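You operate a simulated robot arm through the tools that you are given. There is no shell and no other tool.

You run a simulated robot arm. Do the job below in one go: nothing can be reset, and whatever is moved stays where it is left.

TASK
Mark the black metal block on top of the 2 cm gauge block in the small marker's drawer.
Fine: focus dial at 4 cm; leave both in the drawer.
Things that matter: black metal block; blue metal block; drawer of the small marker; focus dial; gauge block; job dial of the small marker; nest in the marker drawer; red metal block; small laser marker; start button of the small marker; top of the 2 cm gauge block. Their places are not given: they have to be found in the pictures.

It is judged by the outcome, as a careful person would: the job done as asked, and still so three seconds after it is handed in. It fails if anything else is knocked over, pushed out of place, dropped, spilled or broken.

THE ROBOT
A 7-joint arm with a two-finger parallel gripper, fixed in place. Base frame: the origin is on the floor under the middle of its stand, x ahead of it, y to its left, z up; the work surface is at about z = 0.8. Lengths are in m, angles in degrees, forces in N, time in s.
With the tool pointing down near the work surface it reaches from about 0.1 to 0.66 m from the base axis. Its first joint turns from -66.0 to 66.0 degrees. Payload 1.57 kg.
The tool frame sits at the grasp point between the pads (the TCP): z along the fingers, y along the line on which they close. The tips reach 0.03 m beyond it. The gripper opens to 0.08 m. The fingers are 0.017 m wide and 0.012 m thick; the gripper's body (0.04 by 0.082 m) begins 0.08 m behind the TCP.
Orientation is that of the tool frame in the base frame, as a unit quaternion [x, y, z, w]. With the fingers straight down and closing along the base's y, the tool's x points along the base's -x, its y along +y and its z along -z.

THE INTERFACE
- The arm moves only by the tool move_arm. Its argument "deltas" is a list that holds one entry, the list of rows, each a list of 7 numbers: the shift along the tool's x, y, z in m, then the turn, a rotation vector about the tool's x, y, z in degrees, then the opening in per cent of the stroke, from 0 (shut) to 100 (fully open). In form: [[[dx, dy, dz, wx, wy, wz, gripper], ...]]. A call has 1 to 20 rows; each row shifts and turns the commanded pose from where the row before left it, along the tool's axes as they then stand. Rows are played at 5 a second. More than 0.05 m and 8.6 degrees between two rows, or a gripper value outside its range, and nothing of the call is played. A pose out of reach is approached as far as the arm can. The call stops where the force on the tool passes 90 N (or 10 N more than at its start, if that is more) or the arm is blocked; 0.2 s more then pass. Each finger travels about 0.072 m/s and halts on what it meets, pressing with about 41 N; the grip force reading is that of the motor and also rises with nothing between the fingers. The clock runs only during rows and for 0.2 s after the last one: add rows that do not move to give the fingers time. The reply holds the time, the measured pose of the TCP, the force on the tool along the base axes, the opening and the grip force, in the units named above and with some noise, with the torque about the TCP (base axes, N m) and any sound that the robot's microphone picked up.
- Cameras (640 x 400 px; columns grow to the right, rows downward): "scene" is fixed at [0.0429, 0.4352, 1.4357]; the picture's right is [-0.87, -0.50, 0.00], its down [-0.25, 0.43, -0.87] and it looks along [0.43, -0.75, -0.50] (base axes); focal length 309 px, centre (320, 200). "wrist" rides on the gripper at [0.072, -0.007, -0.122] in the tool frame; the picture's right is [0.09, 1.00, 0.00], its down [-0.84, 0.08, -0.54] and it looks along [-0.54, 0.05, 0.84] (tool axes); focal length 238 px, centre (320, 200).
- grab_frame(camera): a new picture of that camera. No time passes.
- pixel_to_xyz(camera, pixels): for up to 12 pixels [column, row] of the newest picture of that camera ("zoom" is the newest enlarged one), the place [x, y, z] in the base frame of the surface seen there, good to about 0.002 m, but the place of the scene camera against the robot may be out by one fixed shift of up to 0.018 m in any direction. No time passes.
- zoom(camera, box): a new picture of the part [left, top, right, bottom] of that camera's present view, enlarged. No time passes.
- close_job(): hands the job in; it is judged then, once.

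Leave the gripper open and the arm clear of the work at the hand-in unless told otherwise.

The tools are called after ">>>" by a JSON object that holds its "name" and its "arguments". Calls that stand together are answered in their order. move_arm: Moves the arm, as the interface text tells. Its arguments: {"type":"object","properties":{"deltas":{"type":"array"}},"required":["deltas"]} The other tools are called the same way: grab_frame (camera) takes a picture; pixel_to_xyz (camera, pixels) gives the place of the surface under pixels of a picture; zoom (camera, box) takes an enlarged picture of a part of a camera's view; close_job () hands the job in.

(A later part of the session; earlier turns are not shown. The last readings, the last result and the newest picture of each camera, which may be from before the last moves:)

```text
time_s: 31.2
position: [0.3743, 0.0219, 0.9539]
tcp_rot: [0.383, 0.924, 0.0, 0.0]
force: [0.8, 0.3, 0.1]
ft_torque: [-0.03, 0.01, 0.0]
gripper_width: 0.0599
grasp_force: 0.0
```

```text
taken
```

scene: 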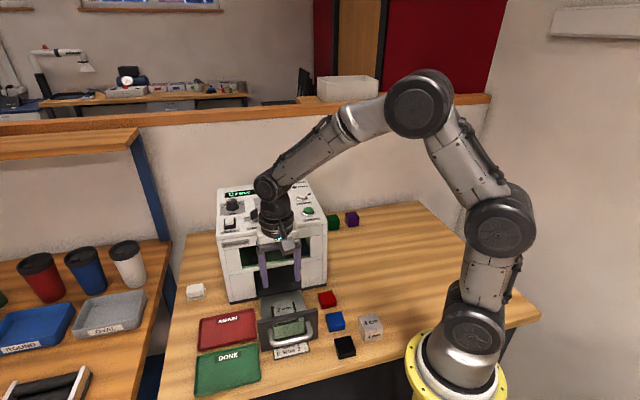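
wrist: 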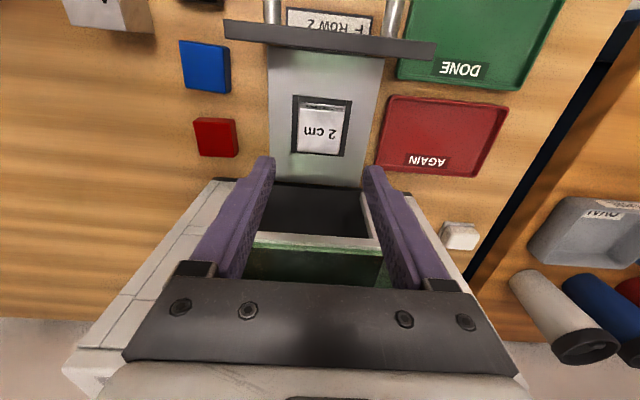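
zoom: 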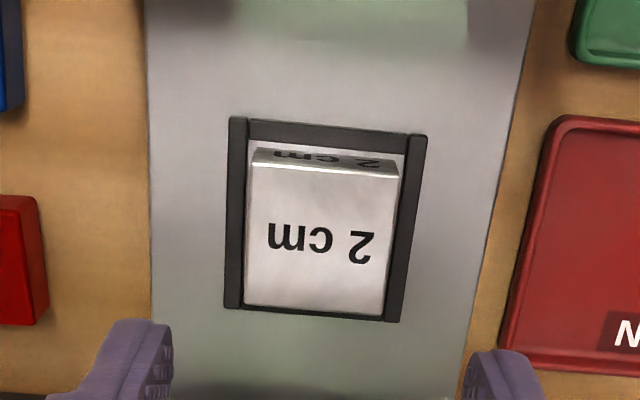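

The gauge top is at z 0.839, centred at (0.375, 0.0195). Now I'll go to the black block: rise 5 cm, move over it near (0.209, 0.022), and look.

>>> {"name": "move_arm", "arguments": {"deltas": [[[0, 0, -0.025, 0, 0, 0, 75], [0, 0, -0.025, 0, 0, 0, 75], [0.02, -0.02, 0, 0, 0, 0, 75], [0.02, -0.02, 0, 0, 0, 0, 75], [0.02, -0.02, 0, 0, 0, 0, 75], [0.02, -0.02, 0, 0, 0, 0, 75], [0.02, -0.02, 0, 0, 0, 0, 75], [0.0167, -0.0167, 0, 0, 0, 0, 70], [0, 0, 0, 0, 0, 0, 65], [0, 0, 0, 0, 0, 0, 65]]]}}

>>> {"name": "grab_frame", "arguments": {"camera": "wrist"}}

>>> {"name": "grab_frame", "arguments": {"camera": "scene"}}

```text
time_s: 33.4
position: [0.2082, 0.023, 1.0035]
tcp_rot: [0.383, 0.924, 0.0, 0.0]
force: [0.4, 0.7, -0.2]
ft_torque: [-0.01, -0.01, -0.01]
gripper_width: 0.0517
grasp_force: 0.1
```

```text
taken
```

wrist: 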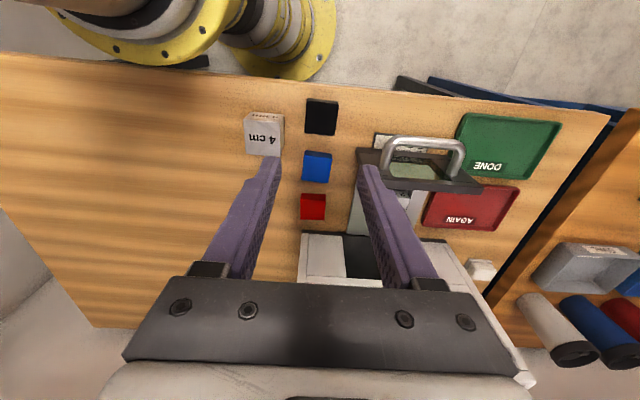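

```text
taken
```

scene: 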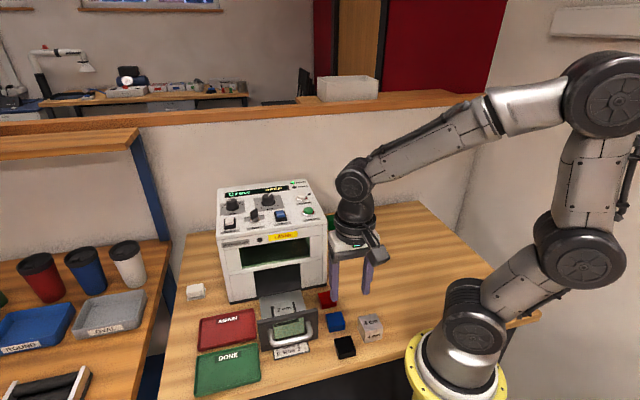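

The black block shows at about (321, 117), between the 4 cm gauge and the drawer handle. I'll zoom in and measure.

>>> {"name": "zoom", "arguments": {"camera": "wrist", "box": [240, 80, 400, 180]}}

>>> {"name": "pixel_to_xyz", "arguments": {"camera": "zoom", "pixels": [[275, 88], [388, 100], [380, 215], [268, 205], [328, 150], [325, 92], [325, 208], [270, 150], [384, 155], [170, 170], [165, 300], [470, 290]]}}

>>> {"name": "zoom", "arguments": {"camera": "wrist", "box": [350, 120, 490, 240]}}

```text
4.00 times, centred on (320, 130) of wrist
```

zoom: 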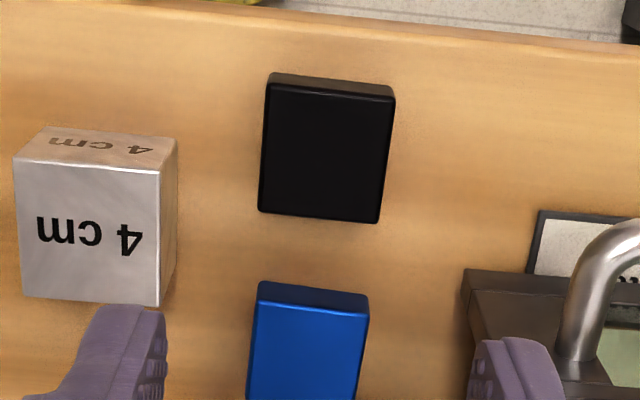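

```text
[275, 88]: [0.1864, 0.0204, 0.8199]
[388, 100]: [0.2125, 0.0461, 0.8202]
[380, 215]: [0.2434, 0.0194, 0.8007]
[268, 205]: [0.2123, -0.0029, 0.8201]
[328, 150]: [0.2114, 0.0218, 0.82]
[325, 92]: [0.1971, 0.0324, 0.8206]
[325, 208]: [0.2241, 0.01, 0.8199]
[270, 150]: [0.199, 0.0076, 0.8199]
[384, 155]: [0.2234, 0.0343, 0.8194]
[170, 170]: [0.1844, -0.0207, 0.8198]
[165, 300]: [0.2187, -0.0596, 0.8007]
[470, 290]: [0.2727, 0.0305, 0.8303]
```

```text
3.33 times, centred on (420, 180) of wrist
```

zoom: 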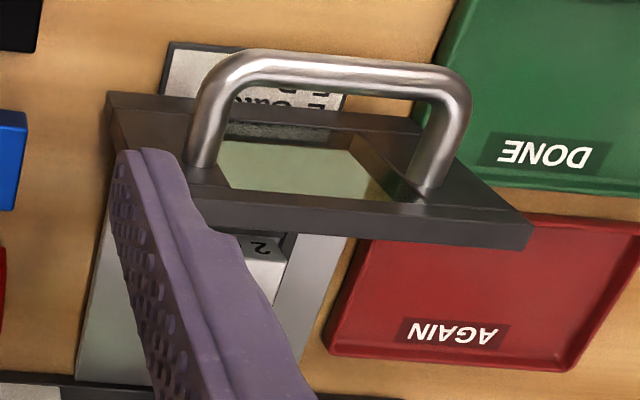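

The black block is centred at about (0.211, 0.021), with roughly 2.8 cm of gap to the 4 cm gauge and 3 cm to the drawer front. At 65 % opening the fingers fit. I'll correct slightly and descend partway to check.

>>> {"name": "move_arm", "arguments": {"deltas": [[[-0.0026, 0.001, 0, 0, 0, 0, 65], [0, 0, 0.03, 0, 0, 0, 65], [0, 0, 0.03, 0, 0, 0, 65], [0, 0, 0.03, 0, 0, 0, 65], [0, 0, 0.03, 0, 0, 0, 65], [0, 0, 0, 0, 0, 0, 65], [0, 0, 0, 0, 0, 0, 65]]]}}

>>> {"name": "grab_frame", "arguments": {"camera": "wrist"}}

>>> {"name": "zoom", "arguments": {"camera": "wrist", "box": [250, 90, 390, 190]}}

```text
time_s: 35.0
position: [0.2116, 0.0206, 0.8812]
tcp_rot: [0.383, 0.924, -0.001, 0.0]
force: [0.1, 0.3, -0.3]
ft_torque: [0.04, 0.02, -0.02]
gripper_width: 0.0521
grasp_force: 0.0
```

```text
taken
```

wrist: 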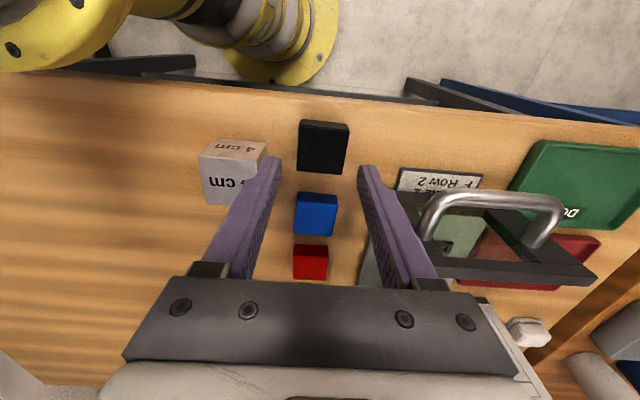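

```text
4.00 times, centred on (320, 140) of wrist
```

zoom: 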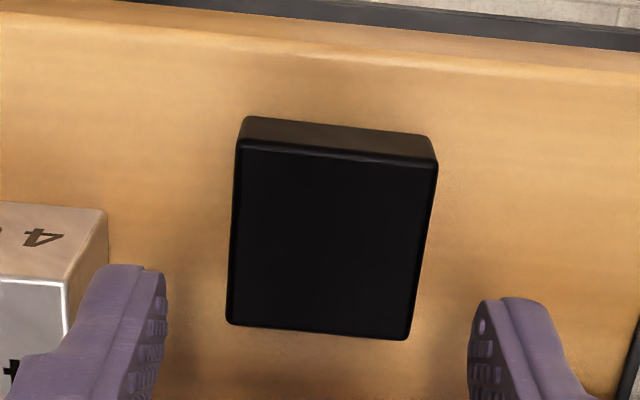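

The block is square to the gripper and about 2 mm off centre. I'll correct (+0.002, +0.0014) and go down to the grip height.

>>> {"name": "move_arm", "arguments": {"deltas": [[[0.002, 0.0014, 0, 0, 0, 0, 65], [0, 0, 0.015, 0, 0, 0, 65], [0, 0, 0.015, 0, 0, 0, 65], [0, 0, 0.0135, 0, 0, 0, 65], [0, 0, 0, 0, 0, 0, 65], [0, 0, 0, 0, 0, 0, 65]]]}}

>>> {"name": "grab_frame", "arguments": {"camera": "wrist"}}

```text
time_s: 36.4
position: [0.2114, 0.022, 0.8389]
tcp_rot: [0.383, 0.924, 0.001, 0.0]
force: [-0.2, 0.0, 0.1]
ft_torque: [0.0, -0.02, -0.02]
gripper_width: 0.0524
grasp_force: 0.1
```

```text
taken
```

wrist: 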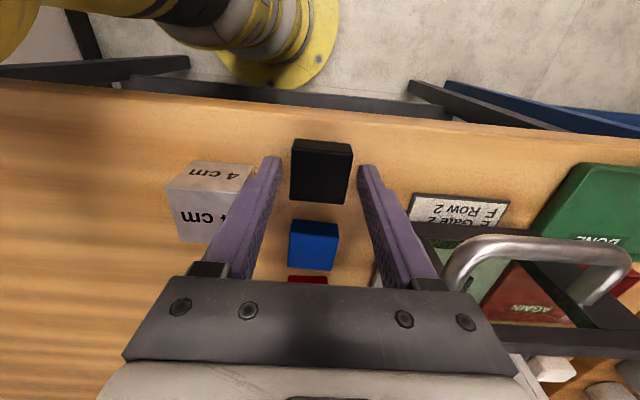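

The black block is centred between the fingers. I'll close on it.

>>> {"name": "move_arm", "arguments": {"deltas": [[[0, 0, 0.001, 0, 0, 0, 65], [0, 0, 0, 0, 0, 0, 55], [0, 0, 0, 0, 0, 0, 45], [0, 0, 0, 0, 0, 0, 30], [0, 0, 0, 0, 0, 0, 30], [0, 0, 0, 0, 0, 0, 30]]]}}

```text
time_s: 37.8
position: [0.2096, 0.0228, 0.8388]
tcp_rot: [0.383, 0.924, 0.0, 0.0]
force: [0.1, 0.5, -0.2]
ft_torque: [0.04, -0.03, 0.01]
gripper_width: 0.0389
grasp_force: 41.2
```

The black block is gripped (39 mm reading, 41 N). I'll lift 0.125 m straight up, then carry it over the drawer front to above the gauge.

>>> {"name": "move_arm", "arguments": {"deltas": [[[0, 0, -0.01, 0, 0, 0, 30], [0, 0, -0.025, 0, 0, 0, 30], [0, 0, -0.03, 0, 0, 0, 30], [0, 0, -0.03, 0, 0, 0, 30], [0, 0, -0.03, 0, 0, 0, 30], [-0.02, 0.02, 0, 0, 0, 0, 30], [-0.02, 0.02, 0, 0, 0, 0, 30], [-0.02, 0.02, 0, 0, 0, 0, 30], [-0.02, 0.02, 0, 0, 0, 0, 30], [-0.02, 0.02, 0, 0, 0, 0, 30], [-0.0161, 0.0143, 0, 0, 0, 0, 30], [0, 0, 0, 0, 0, 0, 30], [0, 0, 0, 0, 0, 0, 30]]]}}

>>> {"name": "grab_frame", "arguments": {"camera": "wrist"}}

>>> {"name": "zoom", "arguments": {"camera": "wrist", "box": [260, 60, 380, 220]}}

```text
time_s: 40.6
position: [0.3735, 0.0234, 0.965]
tcp_rot: [0.382, 0.924, 0.0, -0.001]
force: [0.2, 0.2, -1.1]
ft_torque: [-0.02, 0.0, -0.02]
gripper_width: 0.0392
grasp_force: 41.1
```

```text
taken
```

wrist: 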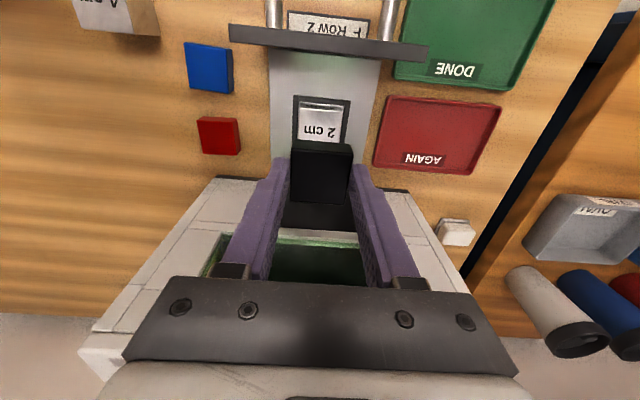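

```text
2.50 times, centred on (320, 140) of wrist
```

zoom: 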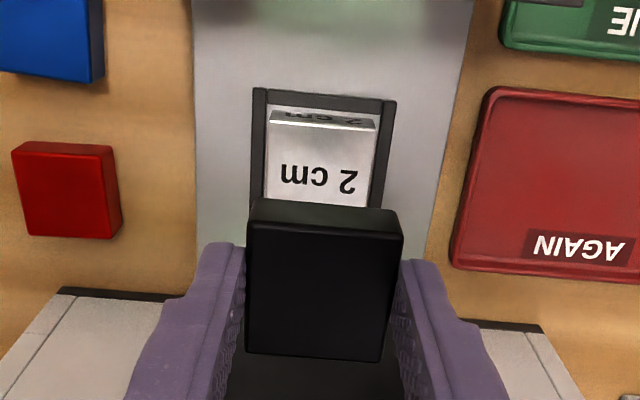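

I'll measure the held black block's top corners and the visible gauge edge in this zoom.

>>> {"name": "pixel_to_xyz", "arguments": {"camera": "zoom", "pixels": [[254, 234], [396, 244], [376, 353], [250, 345], [322, 295], [249, 290], [387, 298], [324, 236], [314, 352], [272, 128], [372, 134], [268, 190]]}}

```text
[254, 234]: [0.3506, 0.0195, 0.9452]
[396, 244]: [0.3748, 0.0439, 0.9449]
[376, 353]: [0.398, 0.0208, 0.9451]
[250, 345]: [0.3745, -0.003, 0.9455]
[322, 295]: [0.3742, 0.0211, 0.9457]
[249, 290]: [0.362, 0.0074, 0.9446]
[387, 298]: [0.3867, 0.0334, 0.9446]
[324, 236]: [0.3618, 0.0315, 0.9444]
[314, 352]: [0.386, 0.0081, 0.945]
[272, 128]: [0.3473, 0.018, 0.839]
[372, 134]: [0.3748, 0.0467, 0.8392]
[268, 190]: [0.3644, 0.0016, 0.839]
```

The black block's centre (0.3743, 0.0202) is within 1 mm of the gauge's centre. I'll apply a 0.9 mm correction and descend 0.081 m, leaving about 5 mm.

>>> {"name": "move_arm", "arguments": {"deltas": [[[-0.0009, 0, 0, 0, 0, 0, 30], [0, 0, 0.02, 0, 0, 0, 30], [0, 0, 0.02, 0, 0, 0, 30], [0, 0, 0.02, 0, 0, 0, 30], [0, 0, 0.015, 0, 0, 0, 30], [0, 0, 0.006, 0, 0, 0, 30], [0, 0, 0, 0, 0, 0, 30], [0, 0, 0, 0, 0, 0, 30]]]}}

>>> {"name": "grab_frame", "arguments": {"camera": "wrist"}}

>>> {"name": "zoom", "arguments": {"camera": "wrist", "box": [260, 90, 380, 220]}}

>>> {"name": "pixel_to_xyz", "arguments": {"camera": "wrist", "pixels": [[320, 175], [305, 165], [335, 185]]}}

```text
time_s: 42.4
position: [0.3739, 0.0214, 0.8821]
tcp_rot: [0.382, 0.924, 0.0, 0.0]
force: [-0.7, 0.2, -1.0]
ft_torque: [-0.01, 0.01, 0.01]
gripper_width: 0.0391
grasp_force: 40.8
```

```text
taken
```

wrist: 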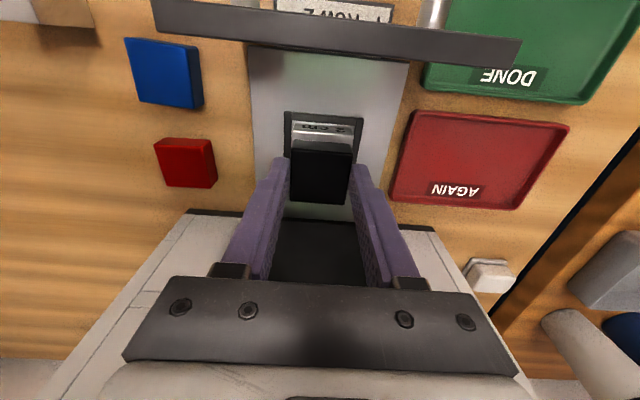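

```text
3.08 times, centred on (320, 155) of wrist
```

zoom: 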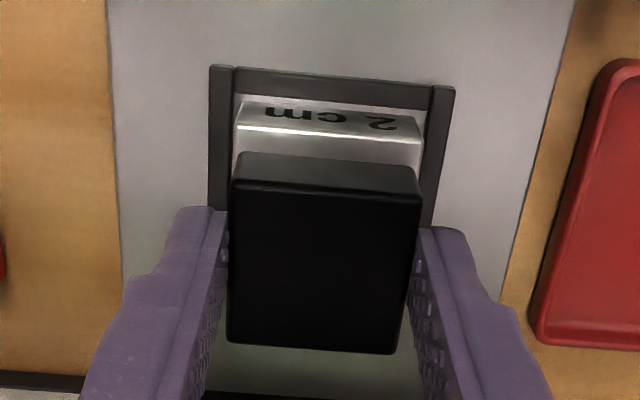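

```text
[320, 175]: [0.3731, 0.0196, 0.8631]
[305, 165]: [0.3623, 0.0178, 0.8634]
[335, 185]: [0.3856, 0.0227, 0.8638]
```

The black block's top is at 0.8634 and it should end at about 0.859. I'll lower 3 mm, then take small steps.

>>> {"name": "move_arm", "arguments": {"deltas": [[[0, 0, 0.0015, 0, 0, 0, 30], [0, 0, 0.0015, 0, 0, 0, 30], [0, 0, 0.0007, 0, 0, 0, 30], [0, 0, 0, 0, 0, 0, 30], [0, 0, 0, 0, 0, 0, 30]]]}}

>>> {"name": "grab_frame", "arguments": {"camera": "wrist"}}

>>> {"name": "pixel_to_xyz", "arguments": {"camera": "wrist", "pixels": [[320, 175], [305, 165], [335, 185], [310, 190]]}}

```text
time_s: 43.6
position: [0.3735, 0.0203, 0.8785]
tcp_rot: [0.383, 0.924, 0.0, 0.0]
force: [0.2, -0.4, 0.1]
ft_torque: [0.01, -0.02, -0.02]
gripper_width: 0.0388
grasp_force: 41.1
```

```text
taken
```

wrist: 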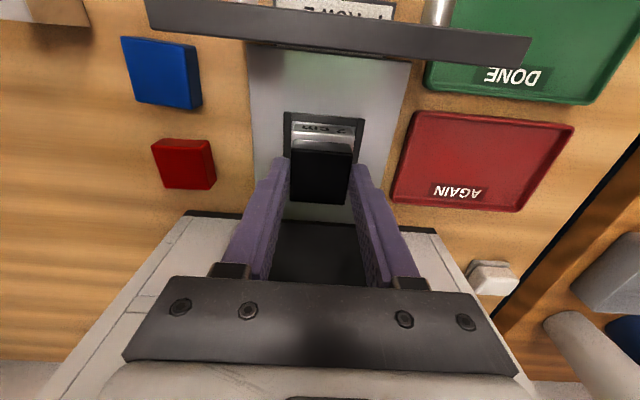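

```text
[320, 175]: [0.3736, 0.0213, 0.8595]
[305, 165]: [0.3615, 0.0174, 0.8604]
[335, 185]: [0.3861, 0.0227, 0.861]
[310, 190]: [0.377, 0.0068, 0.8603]
```

The top is at about 0.860, so roughly 1 mm is left. I'll take 0.5 mm steps until I feel contact.

>>> {"name": "move_arm", "arguments": {"deltas": [[[0, 0, 0.0005, 0, 0, 0, 30], [0, 0, 0.0005, 0, 0, 0, 30], [0, 0, 0, 0, 0, 0, 30]]]}}

```text
time_s: 44.4
position: [0.3746, 0.021, 0.8771]
tcp_rot: [0.383, 0.924, 0.0, -0.001]
force: [0.3, 1.0, -1.4]
ft_torque: [0.04, -0.02, 0.03]
gripper_width: 0.0389
grasp_force: 41.1
```

Still no contact. Another 0.5 mm.

>>> {"name": "move_arm", "arguments": {"deltas": [[[0, 0, 0.0005, 0, 0, 0, 30], [0, 0, 0, 0, 0, 0, 30], [0, 0, 0, 0, 0, 0, 30]]]}}

```text
time_s: 45.2
position: [0.3734, 0.0198, 0.8774]
tcp_rot: [0.383, 0.924, 0.0, 0.0]
force: [0.8, 0.3, -1.1]
ft_torque: [0.01, 0.0, 0.02]
gripper_width: 0.0389
grasp_force: 41.4
```

Another 0.5 mm step.

>>> {"name": "move_arm", "arguments": {"deltas": [[[0, 0, 0.0005, 0, 0, 0, 30], [0, 0, 0, 0, 0, 0, 30], [0, 0, 0, 0, 0, 0, 30]]]}}

```text
time_s: 46.0
position: [0.3743, 0.0204, 0.8777]
tcp_rot: [0.382, 0.924, 0.0, 0.0]
force: [-1.6, -1.4, 7.6]
ft_torque: [-0.06, 0.11, 0.01]
gripper_width: 0.0386
grasp_force: 41.0
```

Contact (7.6 N): the black block rests on the gauge. I'll open gently, then rise straight up.

>>> {"name": "move_arm", "arguments": {"deltas": [[[0, 0, 0, 0, 0, 0, 52], [0, 0, 0, 0, 0, 0, 58], [0, 0, 0, 0, 0, 0, 65], [0, 0, 0, 0, 0, 0, 70], [0, 0, -0.01, 0, 0, 0, 70], [0, 0, -0.02, 0, 0, 0, 70], [0, 0, -0.03, 0, 0, 0, 70], [0, 0, -0.03, 0, 0, 0, 70], [0, 0, 0, 0, 0, 0, 70], [0, 0, 0, 0, 0, 0, 70]]]}}

>>> {"name": "grab_frame", "arguments": {"camera": "wrist"}}

>>> {"name": "zoom", "arguments": {"camera": "wrist", "box": [260, 60, 380, 180]}}

```text
time_s: 48.2
position: [0.3738, 0.0214, 0.9663]
tcp_rot: [0.384, 0.923, 0.0, 0.0]
force: [1.0, 0.4, 0.0]
ft_torque: [0.0, -0.02, 0.0]
gripper_width: 0.056
grasp_force: 0.0
```

```text
taken
```

wrist: 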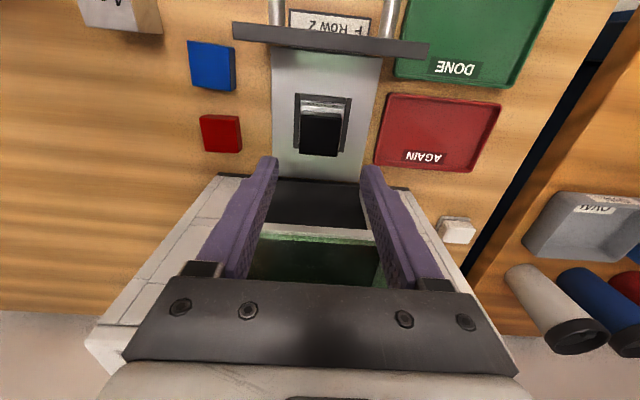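

```text
3.33 times, centred on (320, 120) of wrist
```

zoom: 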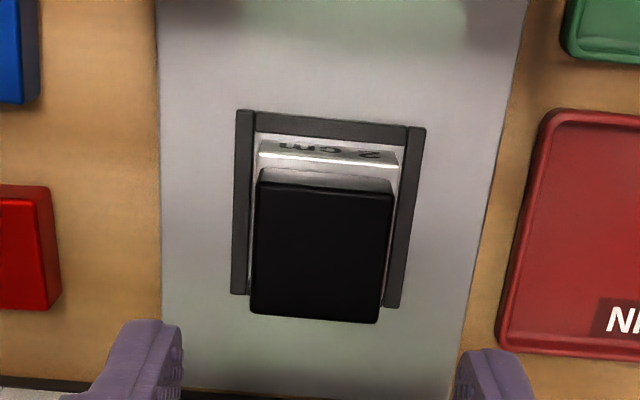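

The black block sits squarely on the gauge. I'll confirm its height and centre, and get handle and drawer-front geometry from the scene (note the scene camera's offset).

>>> {"name": "pixel_to_xyz", "arguments": {"camera": "zoom", "pixels": [[264, 190], [388, 200], [374, 318], [256, 308], [322, 255]]}}

>>> {"name": "pixel_to_xyz", "arguments": {"camera": "wrist", "pixels": [[240, 26], [425, 48], [330, 37], [276, 10], [389, 15], [240, 38], [425, 58]]}}

>>> {"name": "zoom", "arguments": {"camera": "scene", "box": [240, 255, 340, 365]}}

```text
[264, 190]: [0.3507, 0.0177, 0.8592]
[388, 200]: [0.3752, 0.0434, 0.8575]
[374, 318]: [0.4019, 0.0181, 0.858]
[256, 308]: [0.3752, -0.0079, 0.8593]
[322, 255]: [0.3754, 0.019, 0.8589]
```

```text
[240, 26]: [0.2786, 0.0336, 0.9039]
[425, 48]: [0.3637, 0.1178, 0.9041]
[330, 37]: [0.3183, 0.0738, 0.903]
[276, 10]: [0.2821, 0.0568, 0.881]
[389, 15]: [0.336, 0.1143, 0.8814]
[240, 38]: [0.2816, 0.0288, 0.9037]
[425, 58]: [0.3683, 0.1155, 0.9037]
```

```text
3.64 times, centred on (290, 310) of scene
```

zoom: 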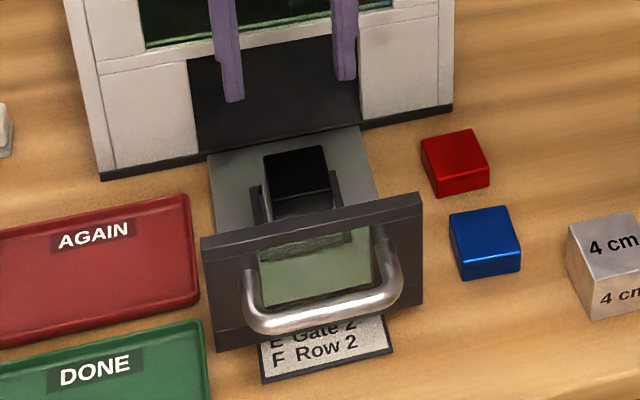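

The stack is right: black top at 0.859, centred on the gauge. The drawer front is at d≈0.173–0.179 with its top at 0.904, and the handle bar's top is at 0.881 about 3.5 cm in front. I'll rise, back out over the handle to the operator side with the fingers closed, and look before lowering.

>>> {"name": "move_arm", "arguments": {"deltas": [[[0, 0, -0.035, 0, 0, 0, 70], [0.025, 0, 0, 0, 0, 0, 50], [0.025, 0, 0, 0, 0, 0, 30], [0.025, 0, 0, 0, 0, 0, 10], [0.025, 0, 0, 0, 0, 0, 0], [0.025, 0, 0, 0, 0, 0, 0], [0.025, 0, 0, 0, 0, 0, 0], [0.006, 0, 0, 0, 0, 0, 0], [0, 0, 0, 0, 0, 0, 0], [0, 0, 0, 0, 0, 0, 0]]]}}

>>> {"name": "grab_frame", "arguments": {"camera": "wrist"}}

>>> {"name": "grab_frame", "arguments": {"camera": "scene"}}

```text
time_s: 50.4
position: [0.2623, 0.1321, 1.0012]
tcp_rot: [0.383, 0.924, 0.0, 0.0]
force: [0.1, 1.1, 0.1]
ft_torque: [-0.02, -0.02, 0.0]
gripper_width: 0.0
grasp_force: 21.2
```

```text
taken
```

wrist: 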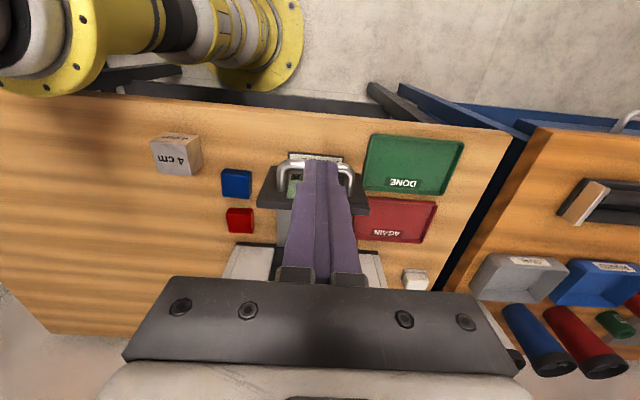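

```text
taken
```

scene: 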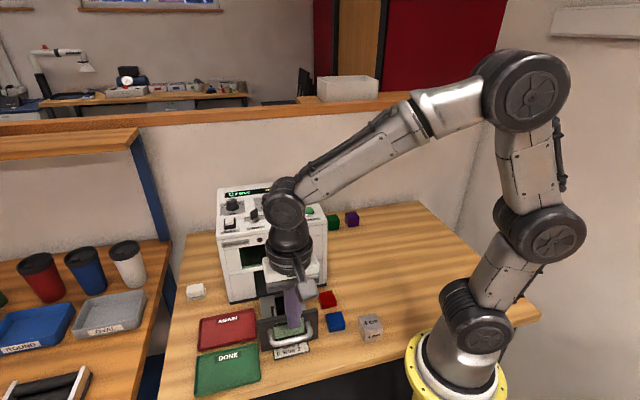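

The fingers are closed and in front of the handle. I'll zoom to confirm the handle bar lies ahead (toward the machine) of the fingers before lowering.

>>> {"name": "zoom", "arguments": {"camera": "wrist", "box": [250, 130, 390, 230]}}

>>> {"name": "pixel_to_xyz", "arguments": {"camera": "zoom", "pixels": [[150, 142], [200, 130], [220, 132], [430, 150], [400, 140], [140, 170], [455, 180], [60, 200], [530, 240]]}}

```text
4.00 times, centred on (320, 180) of wrist
```

zoom: 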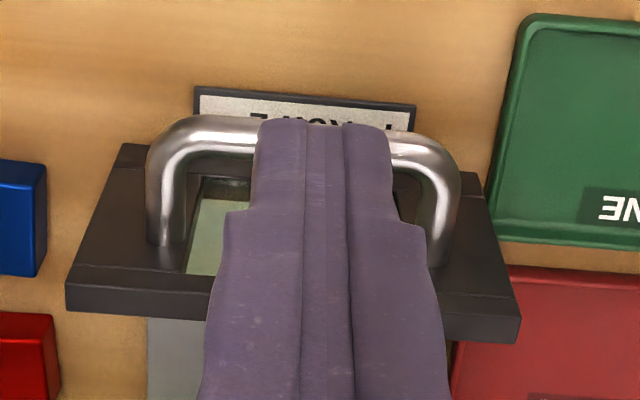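

```text
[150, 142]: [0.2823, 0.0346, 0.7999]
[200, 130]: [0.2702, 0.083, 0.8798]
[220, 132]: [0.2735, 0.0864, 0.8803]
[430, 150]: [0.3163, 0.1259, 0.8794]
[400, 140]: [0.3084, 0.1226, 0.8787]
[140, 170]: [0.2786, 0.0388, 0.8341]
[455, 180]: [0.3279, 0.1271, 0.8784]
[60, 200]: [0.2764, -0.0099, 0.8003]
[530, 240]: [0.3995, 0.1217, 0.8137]
```

The handle bar is at d≈0.132 and the fingers at d≈0.092, so they will come down clear in front of it. I'll lower to TCP z≈0.885 and then advance slowly toward the bar.

>>> {"name": "move_arm", "arguments": {"deltas": [[[0, 0, 0.025, 0, 0, 0, 0], [0, 0, 0.025, 0, 0, 0, 0], [0, 0, 0.025, 0, 0, 0, 0], [0, 0, 0.025, 0, 0, 0, 0], [0, 0, 0.016, 0, 0, 0, 0], [0, 0, 0, 0, 0, 0, 0], [-0.008, 0, 0, 0, 0, 0, 0], [-0.008, 0, 0, 0, 0, 0, 0], [-0.003, 0, 0, 0, 0, 0, 0], [-0.003, 0, 0, 0, 0, 0, 0], [0, 0, 0, 0, 0, 0, 0]]]}}

>>> {"name": "grab_frame", "arguments": {"camera": "wrist"}}

>>> {"name": "grab_frame", "arguments": {"camera": "scene"}}

```text
time_s: 52.8
position: [0.2796, 0.1148, 0.8853]
tcp_rot: [0.383, 0.924, 0.0, 0.001]
force: [-0.1, -0.5, 0.2]
ft_torque: [-0.03, 0.02, 0.05]
gripper_width: 0.0
grasp_force: 21.4
```

```text
taken
```

wrist: 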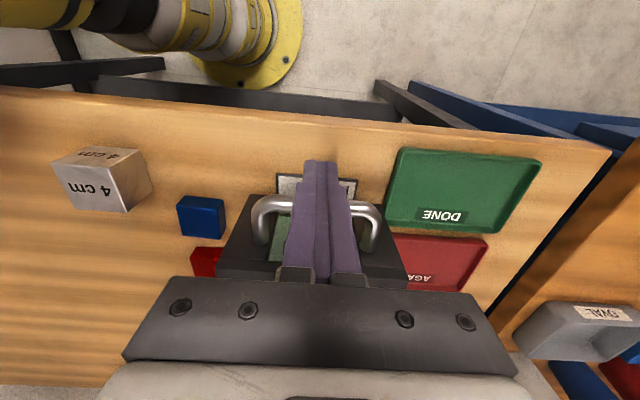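

```text
taken
```

scene: 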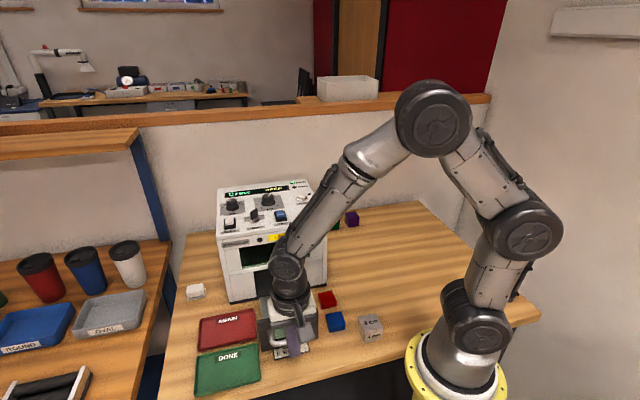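

The fingers are just in front of the bar with no contact force yet. I'll push slowly, 3 mm then 4 mm per row, watching the force.

>>> {"name": "move_arm", "arguments": {"deltas": [[[-0.002, 0, 0, 0, 0, 0, 0], [-0.002, 0, 0, 0, 0, 0, 0], [-0.003, 0, 0, 0, 0, 0, 0], [-0.004, 0, 0, 0, 0, 0, 0], [-0.005, 0, 0, 0, 0, 0, 0], [-0.005, 0, 0, 0, 0, 0, 0], [-0.005, 0, 0, 0, 0, 0, 0], [-0.005, 0, 0, 0, 0, 0, 0], [-0.005, 0, 0, 0, 0, 0, 0]]]}}

>>> {"name": "grab_frame", "arguments": {"camera": "scene"}}

>>> {"name": "grab_frame", "arguments": {"camera": "wrist"}}

```text
time_s: 54.8
position: [0.3049, 0.0899, 0.8858]
tcp_rot: [0.382, 0.924, 0.0, 0.0]
force: [-1.1, 1.1, 0.5]
ft_torque: [0.01, 0.03, -0.01]
gripper_width: 0.0
grasp_force: 21.6
```

```text
taken
```

scene: 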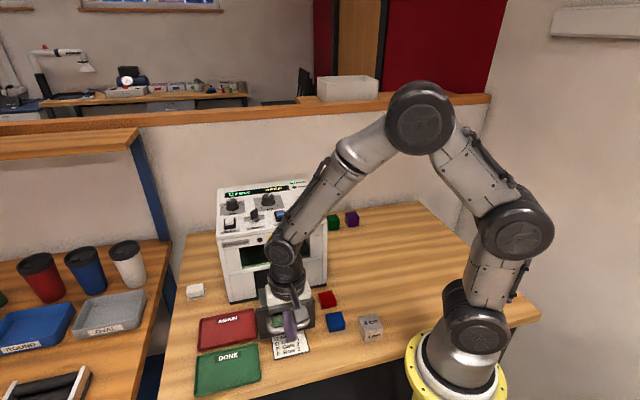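

```text
taken
```

wrist: 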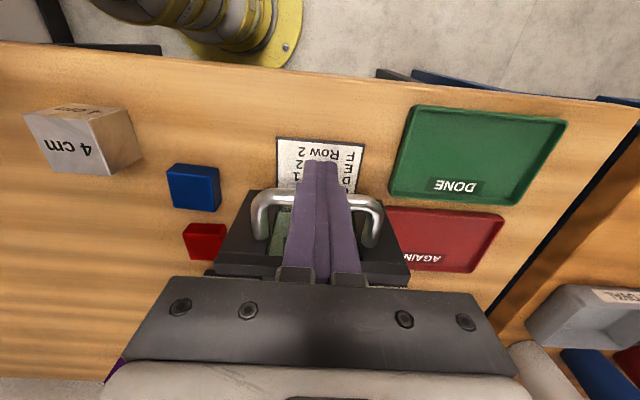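

The drawer is sliding in with very little force, and the card underneath stays put. I'll continue pushing.

>>> {"name": "move_arm", "arguments": {"deltas": [[[-0.004, 0, 0, 0, 0, 0, 0], [-0.006, 0, 0, 0, 0, 0, 0], [-0.006, 0, 0, 0, 0, 0, 0], [-0.006, 0, 0, 0, 0, 0, 0], [-0.006, 0, 0, 0, 0, 0, 0], [-0.006, 0, 0, 0, 0, 0, 0], [-0.006, 0, 0, 0, 0, 0, 0], [-0.006, 0, 0, 0, 0, 0, 0], [-0.006, 0, 0, 0, 0, 0, 0], [-0.006, 0, 0, 0, 0, 0, 0], [-0.006, 0, 0, 0, 0, 0, 0], [-0.004, 0, 0, 0, 0, 0, 0]]]}}

>>> {"name": "grab_frame", "arguments": {"camera": "scene"}}

>>> {"name": "grab_frame", "arguments": {"camera": "wrist"}}

```text
time_s: 57.4
position: [0.3529, 0.0406, 0.8856]
tcp_rot: [0.382, 0.924, 0.0, 0.0]
force: [-0.5, 0.6, -0.1]
ft_torque: [0.05, -0.01, 0.03]
gripper_width: 0.0002
grasp_force: 22.3
```

```text
taken
```

scene: 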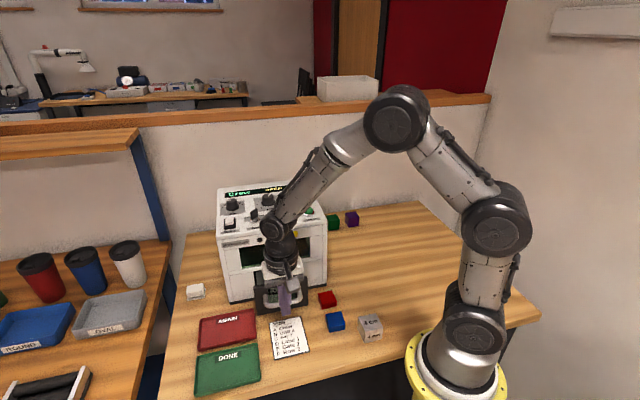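

```text
taken
```

wrist: 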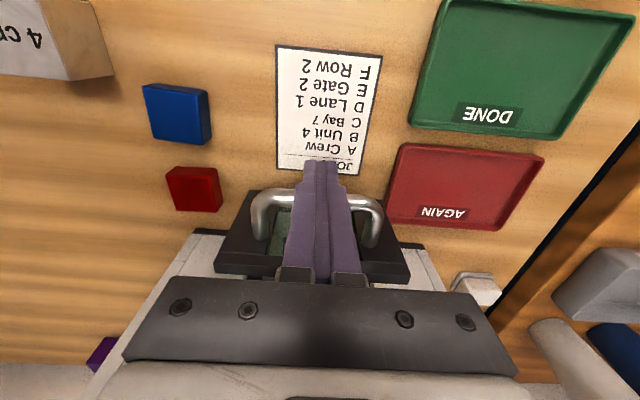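

The job card is visible now: A = Crew, which is the current setting, and the task gives no other job. The drawer has roughly 5 cm to go. I'll keep pushing slowly.

>>> {"name": "move_arm", "arguments": {"deltas": [[[-0.004, 0, 0, 0, 0, 0, 0], [-0.005, 0, 0, 0, 0, 0, 0], [-0.005, 0, 0, 0, 0, 0, 0], [-0.005, 0, 0, 0, 0, 0, 0], [-0.005, 0, 0, 0, 0, 0, 0], [-0.005, 0, 0, 0, 0, 0, 0], [-0.004, 0, 0, 0, 0, 0, 0], [-0.003, 0, 0, 0, 0, 0, 0], [0, 0, 0, 0, 0, 0, 0]]]}}

>>> {"name": "grab_frame", "arguments": {"camera": "scene"}}

>>> {"name": "grab_frame", "arguments": {"camera": "wrist"}}

```text
time_s: 59.4
position: [0.3792, 0.0165, 0.885]
tcp_rot: [0.383, 0.924, 0.001, 0.001]
force: [-0.1, 0.9, 0.1]
ft_torque: [0.01, 0.01, 0.01]
gripper_width: 0.0
grasp_force: 21.2
```

```text
taken
```

scene: 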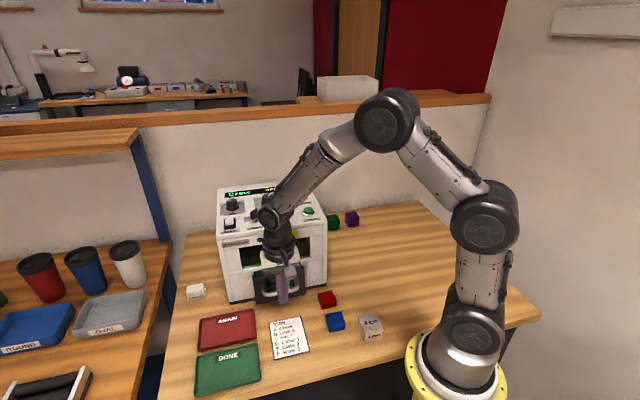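

```text
taken
```

wrist: 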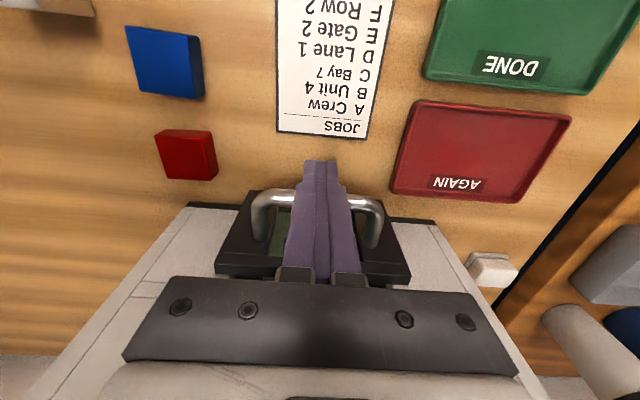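

About 2 cm remains. I'll check the clearance between the arm's wrist and the machine before the last bit.

>>> {"name": "zoom", "arguments": {"camera": "scene", "box": [200, 160, 360, 320]}}

>>> {"name": "zoom", "arguments": {"camera": "wrist", "box": [180, 170, 460, 290]}}

```text
2.50 times, centred on (280, 240) of scene
```

zoom: 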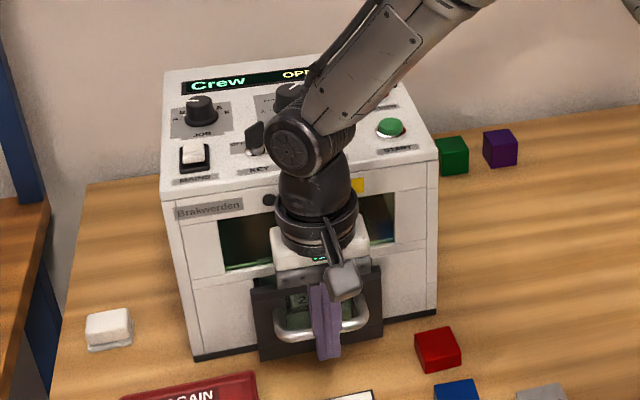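

```text
2.29 times, centred on (320, 230) of wrist
```

zoom: 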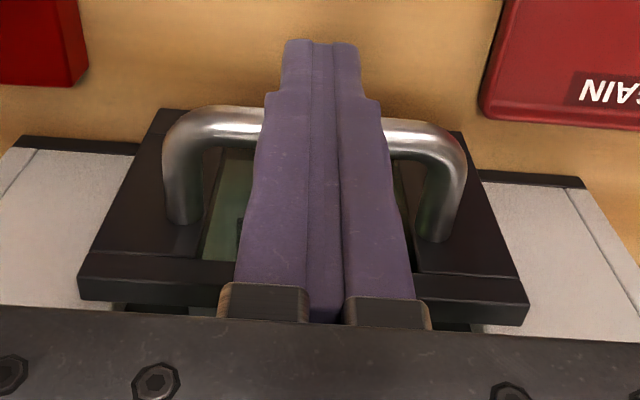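

I'll measure the flange and the machine's front edge in the scene frame to judge the gap.

>>> {"name": "zoom", "arguments": {"camera": "scene", "box": [200, 160, 360, 320]}}

>>> {"name": "pixel_to_xyz", "arguments": {"camera": "zoom", "pixels": [[316, 240], [279, 228], [354, 220], [300, 195], [295, 150], [180, 195], [425, 165], [430, 300], [205, 345], [270, 290], [375, 280], [325, 215]]}}

```text
2.50 times, centred on (280, 240) of scene
```

zoom: 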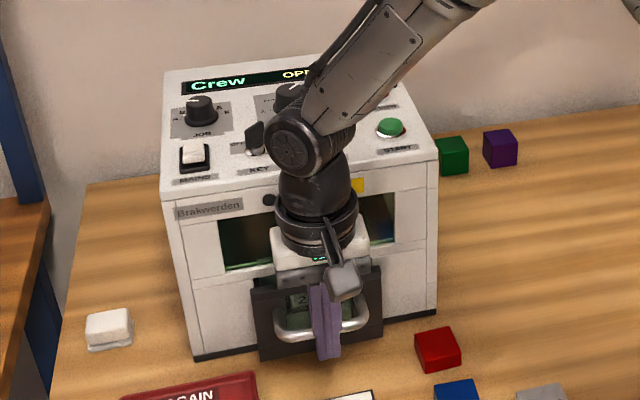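

```text
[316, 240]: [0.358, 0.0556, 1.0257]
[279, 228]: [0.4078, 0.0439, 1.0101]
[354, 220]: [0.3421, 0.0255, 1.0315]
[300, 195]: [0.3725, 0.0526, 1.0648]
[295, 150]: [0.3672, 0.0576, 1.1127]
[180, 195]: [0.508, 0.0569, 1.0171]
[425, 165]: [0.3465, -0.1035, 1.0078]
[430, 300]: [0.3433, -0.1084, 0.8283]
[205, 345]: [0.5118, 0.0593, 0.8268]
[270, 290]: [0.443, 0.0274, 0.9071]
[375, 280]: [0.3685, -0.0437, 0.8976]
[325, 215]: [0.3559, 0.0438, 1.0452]
```

The wrist flange's rear would come within about 2 mm of the machine front at full closure, which is too tight. I'll back off 1.2 cm, tilt the tool 16° so the fingers point toward the machine and the wrist leans away, then finish the push.

>>> {"name": "move_arm", "arguments": {"deltas": [[[0.006, 0, 0, 0, 0, 0, 0], [0.006, 0, 0, 0, 0, 0, 0], [0, 0, 0, 0, -4, 0, 0], [0, 0, 0, 0, -4, 0, 0], [0, 0, 0, 0, -4, 0, 0], [0, 0, 0, 0, -4, 0, 0], [0, 0, 0, 0, 0, 0, 0], [0, 0, 0, 0, 0, 0, 0]]]}}

>>> {"name": "grab_frame", "arguments": {"camera": "wrist"}}

>>> {"name": "zoom", "arguments": {"camera": "scene", "box": [200, 160, 360, 320]}}

```text
time_s: 61.2
position: [0.3687, 0.0239, 0.8842]
tcp_rot: [0.379, 0.915, -0.054, 0.129]
force: [0.2, 0.5, 0.3]
ft_torque: [0.01, 0.01, -0.02]
gripper_width: 0.0
grasp_force: 21.3
```

```text
taken
```

wrist: 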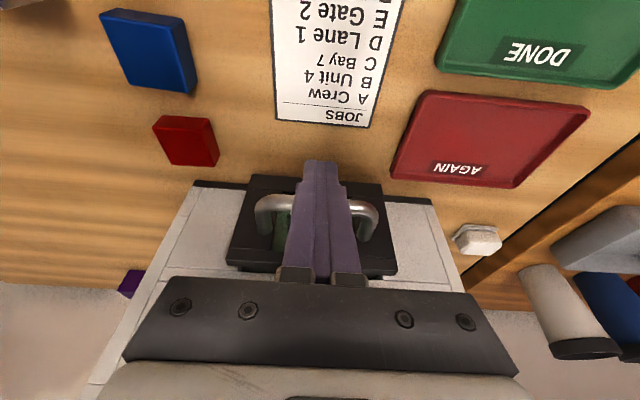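

```text
2.50 times, centred on (280, 240) of scene
```

zoom: 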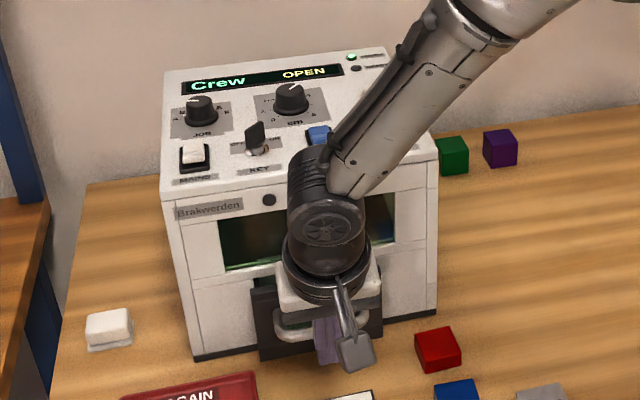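

The wrist now leans well away from the machine. I'll push on along the drawer axis with 3–4 mm rows, then 2 mm rows.

>>> {"name": "move_arm", "arguments": {"deltas": [[[-0.003845, 0, 0.0011, 0, 0, 0, 0], [-0.003845, 0, 0.0011, 0, 0, 0, 0], [-0.0029, 0, 0.00083, 0, 0, 0, 0], [-0.0029, 0, 0.00083, 0, 0, 0, 0], [-0.0029, 0, 0.00083, 0, 0, 0, 0], [-0.0029, 0, 0.00083, 0, 0, 0, 0], [-0.0029, 0, 0.00083, 0, 0, 0, 0], [-0.00192, 0, 0.00055, 0, 0, 0, 0], [-0.00192, 0, 0.00055, 0, 0, 0, 0], [0, 0, 0, 0, 0, 0, 0]]]}}

>>> {"name": "zoom", "arguments": {"camera": "wrist", "box": [180, 150, 460, 310]}}

>>> {"name": "zoom", "arguments": {"camera": "scene", "box": [200, 160, 360, 320]}}

```text
time_s: 63.4
position: [0.387, 0.0073, 0.8837]
tcp_rot: [0.378, 0.915, -0.054, 0.126]
force: [-18.7, 27.1, 0.6]
ft_torque: [0.28, 0.25, 0.1]
gripper_width: 0.0002
grasp_force: 21.6
```

```text
2.29 times, centred on (320, 230) of wrist
```

zoom: 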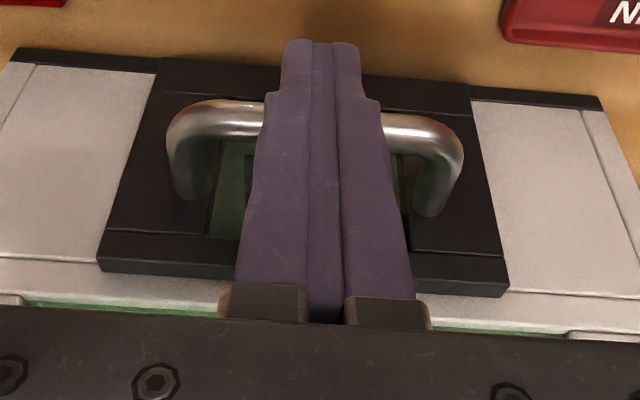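

```text
2.50 times, centred on (280, 240) of scene
```

zoom: 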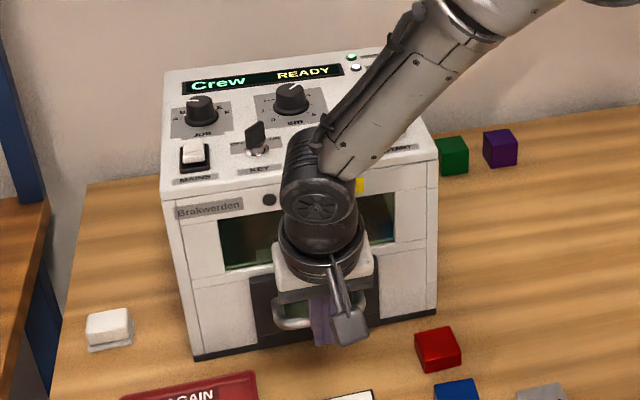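

The drawer is closed: the display reads READY, and the push force is 33 N. I'll back straight off, level the tool, then rise to above the panel.

>>> {"name": "move_arm", "arguments": {"deltas": [[[0.0048, 0, -0.0014, 0, 0, 0, 0], [0.0096, 0, -0.00276, 0, 0, 0, 0], [0.0192, 0, -0.0055, 0, 0, 0, 0], [0.0192, 0, -0.0055, 0, 0, 0, 0], [0.0192, 0, -0.0055, 0, 0, 0, 0], [0, 0, 0, 0, 5.33, 0, 0], [0, 0, 0, 0, 5.33, 0, 0], [0, 0, 0, 0, 5.34, 0, 0], [0, 0, -0.04, 0, 0, 0, 0], [0, 0, -0.04, 0, 0, 0, 0], [0, 0, -0.04, 0, 0, 0, 0], [0, 0, -0.04, 0, 0, 0, 0], [0, 0, -0.04, 0, 0, 0, 0], [0, 0, -0.04, 0, 0, 0, 0], [0, 0, 0, 0, 0, 0, 0], [0, 0, 0, 0, 0, 0, 0]]]}}

>>> {"name": "grab_frame", "arguments": {"camera": "scene"}}

>>> {"name": "grab_frame", "arguments": {"camera": "wrist"}}

```text
time_s: 66.8
position: [0.338, 0.0599, 1.1263]
tcp_rot: [0.383, 0.924, 0.0, 0.0]
force: [-1.1, 0.6, 0.4]
ft_torque: [0.01, 0.01, 0.0]
gripper_width: 0.0
grasp_force: 21.1
```

```text
taken
```

scene: 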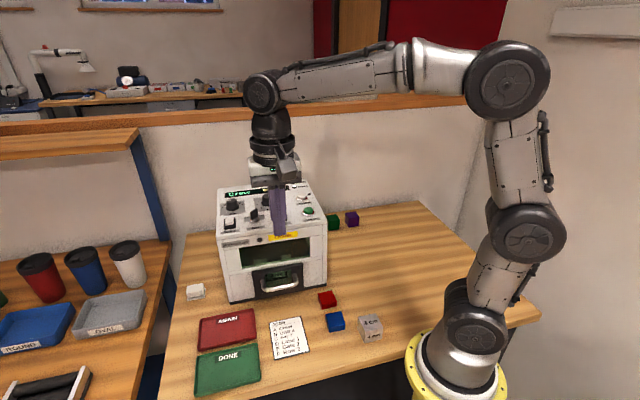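

```text
taken
```

wrist: 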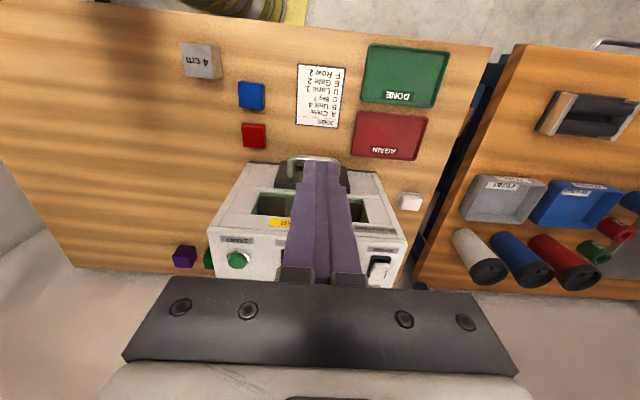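

The drawer stays closed and everything on the bench is in place. I'll zoom in on the panel and window to check the status and dial, and measure the START button in the wrist view at (237, 260).

>>> {"name": "zoom", "arguments": {"camera": "scene", "box": [205, 175, 345, 305]}}

>>> {"name": "pixel_to_xyz", "arguments": {"camera": "wrist", "pixels": [[237, 259], [232, 259], [242, 260], [237, 254], [237, 264], [225, 250]]}}

>>> {"name": "zoom", "arguments": {"camera": "wrist", "box": [205, 170, 415, 290]}}

```text
3.08 times, centred on (275, 240) of scene
```

zoom: 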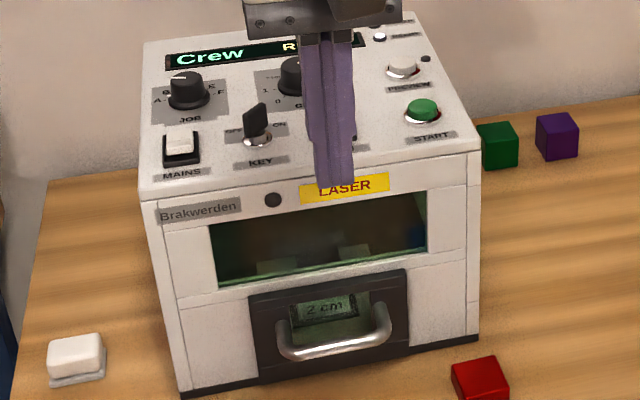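

```text
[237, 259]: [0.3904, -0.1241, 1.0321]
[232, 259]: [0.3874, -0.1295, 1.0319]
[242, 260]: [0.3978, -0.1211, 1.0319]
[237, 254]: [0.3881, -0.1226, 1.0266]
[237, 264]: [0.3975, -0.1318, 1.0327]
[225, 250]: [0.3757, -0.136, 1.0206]
```

```text
3.05 times, centred on (310, 230) of wrist
```

zoom: 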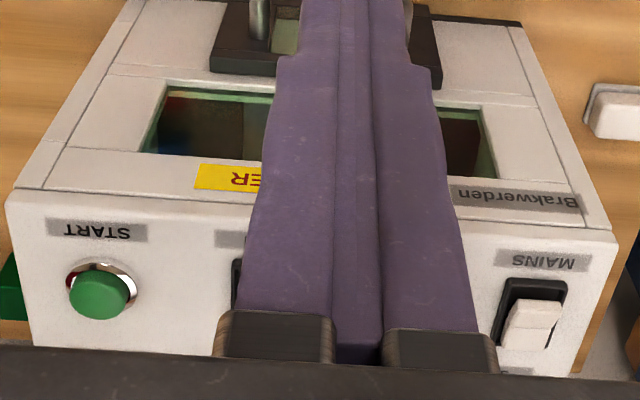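

Through the drawer window the gauge "2 cm" is visible and upright. The START button's centre is near (0.394, -0.129) with its top at 1.032. I'll move above it with the fingers closed.

>>> {"name": "move_arm", "arguments": {"deltas": [[[-0.0247, -0.0134, 0, 0, 0, 0, 0], [-0.0247, -0.0134, 0, 0, 0, 0, 0], [-0.0247, -0.0134, 0, 0, 0, 0, 0], [-0.0247, -0.0134, 0, 0, 0, 0, 0], [-0.0247, -0.0134, 0, 0, 0, 0, 0], [-0.0247, -0.0134, 0, 0, 0, 0, 0], [-0.025, -0.0136, 0, 0, 0, 0, 0], [0, 0, 0, 0, 0, 0, 0], [0, 0, 0, 0, 0, 0, 0]]]}}

>>> {"name": "grab_frame", "arguments": {"camera": "wrist"}}

>>> {"name": "zoom", "arguments": {"camera": "wrist", "box": [260, 90, 380, 190]}}

```text
time_s: 68.8
position: [0.3937, -0.1301, 1.1246]
tcp_rot: [0.383, 0.924, 0.001, 0.0]
force: [1.0, 0.5, 0.6]
ft_torque: [0.01, -0.03, 0.01]
gripper_width: 0.0001
grasp_force: 21.3
```

```text
taken
```

wrist: 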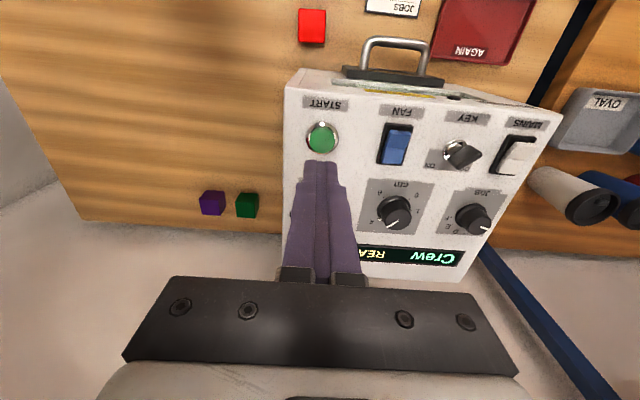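

```text
4.00 times, centred on (320, 140) of wrist
```

zoom: 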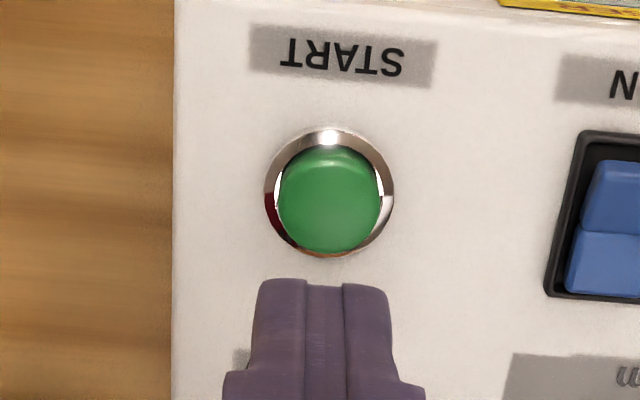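

START is centred under the fingertips, about 1.5 mm to tool +y. I'll correct and lower until the tips are about 8 mm above the button.

>>> {"name": "move_arm", "arguments": {"deltas": [[[-0.0005, 0.0015, 0, 0, 0, 0, 0], [0, 0, 0.02, 0, 0, 0, 0], [0, 0, 0.02, 0, 0, 0, 0], [0, 0, 0.014, 0, 0, 0, 0], [0, 0, 0, 0, 0, 0, 0], [0, 0, 0, 0, 0, 0, 0]]]}}

>>> {"name": "zoom", "arguments": {"camera": "wrist", "box": [260, 110, 380, 210]}}

>>> {"name": "zoom", "arguments": {"camera": "scene", "box": [225, 165, 345, 240]}}

```text
time_s: 70.2
position: [0.3935, -0.1298, 1.0726]
tcp_rot: [0.383, 0.924, 0.0, 0.0]
force: [0.3, -0.1, 0.5]
ft_torque: [0.01, 0.0, -0.02]
gripper_width: 0.0
grasp_force: 21.1
```

```text
4.00 times, centred on (320, 160) of wrist
```

zoom: 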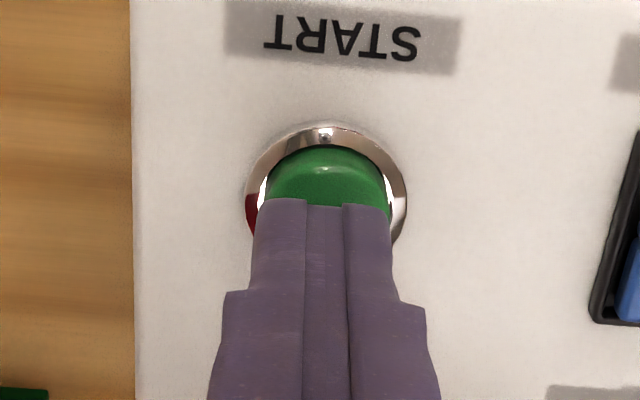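

```text
5.33 times, centred on (285, 202) of scene
```

zoom: 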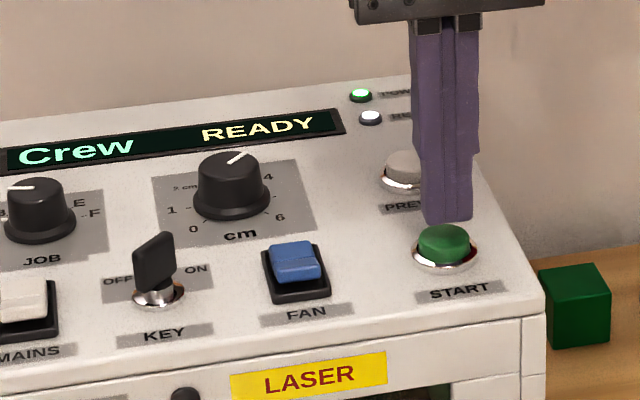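

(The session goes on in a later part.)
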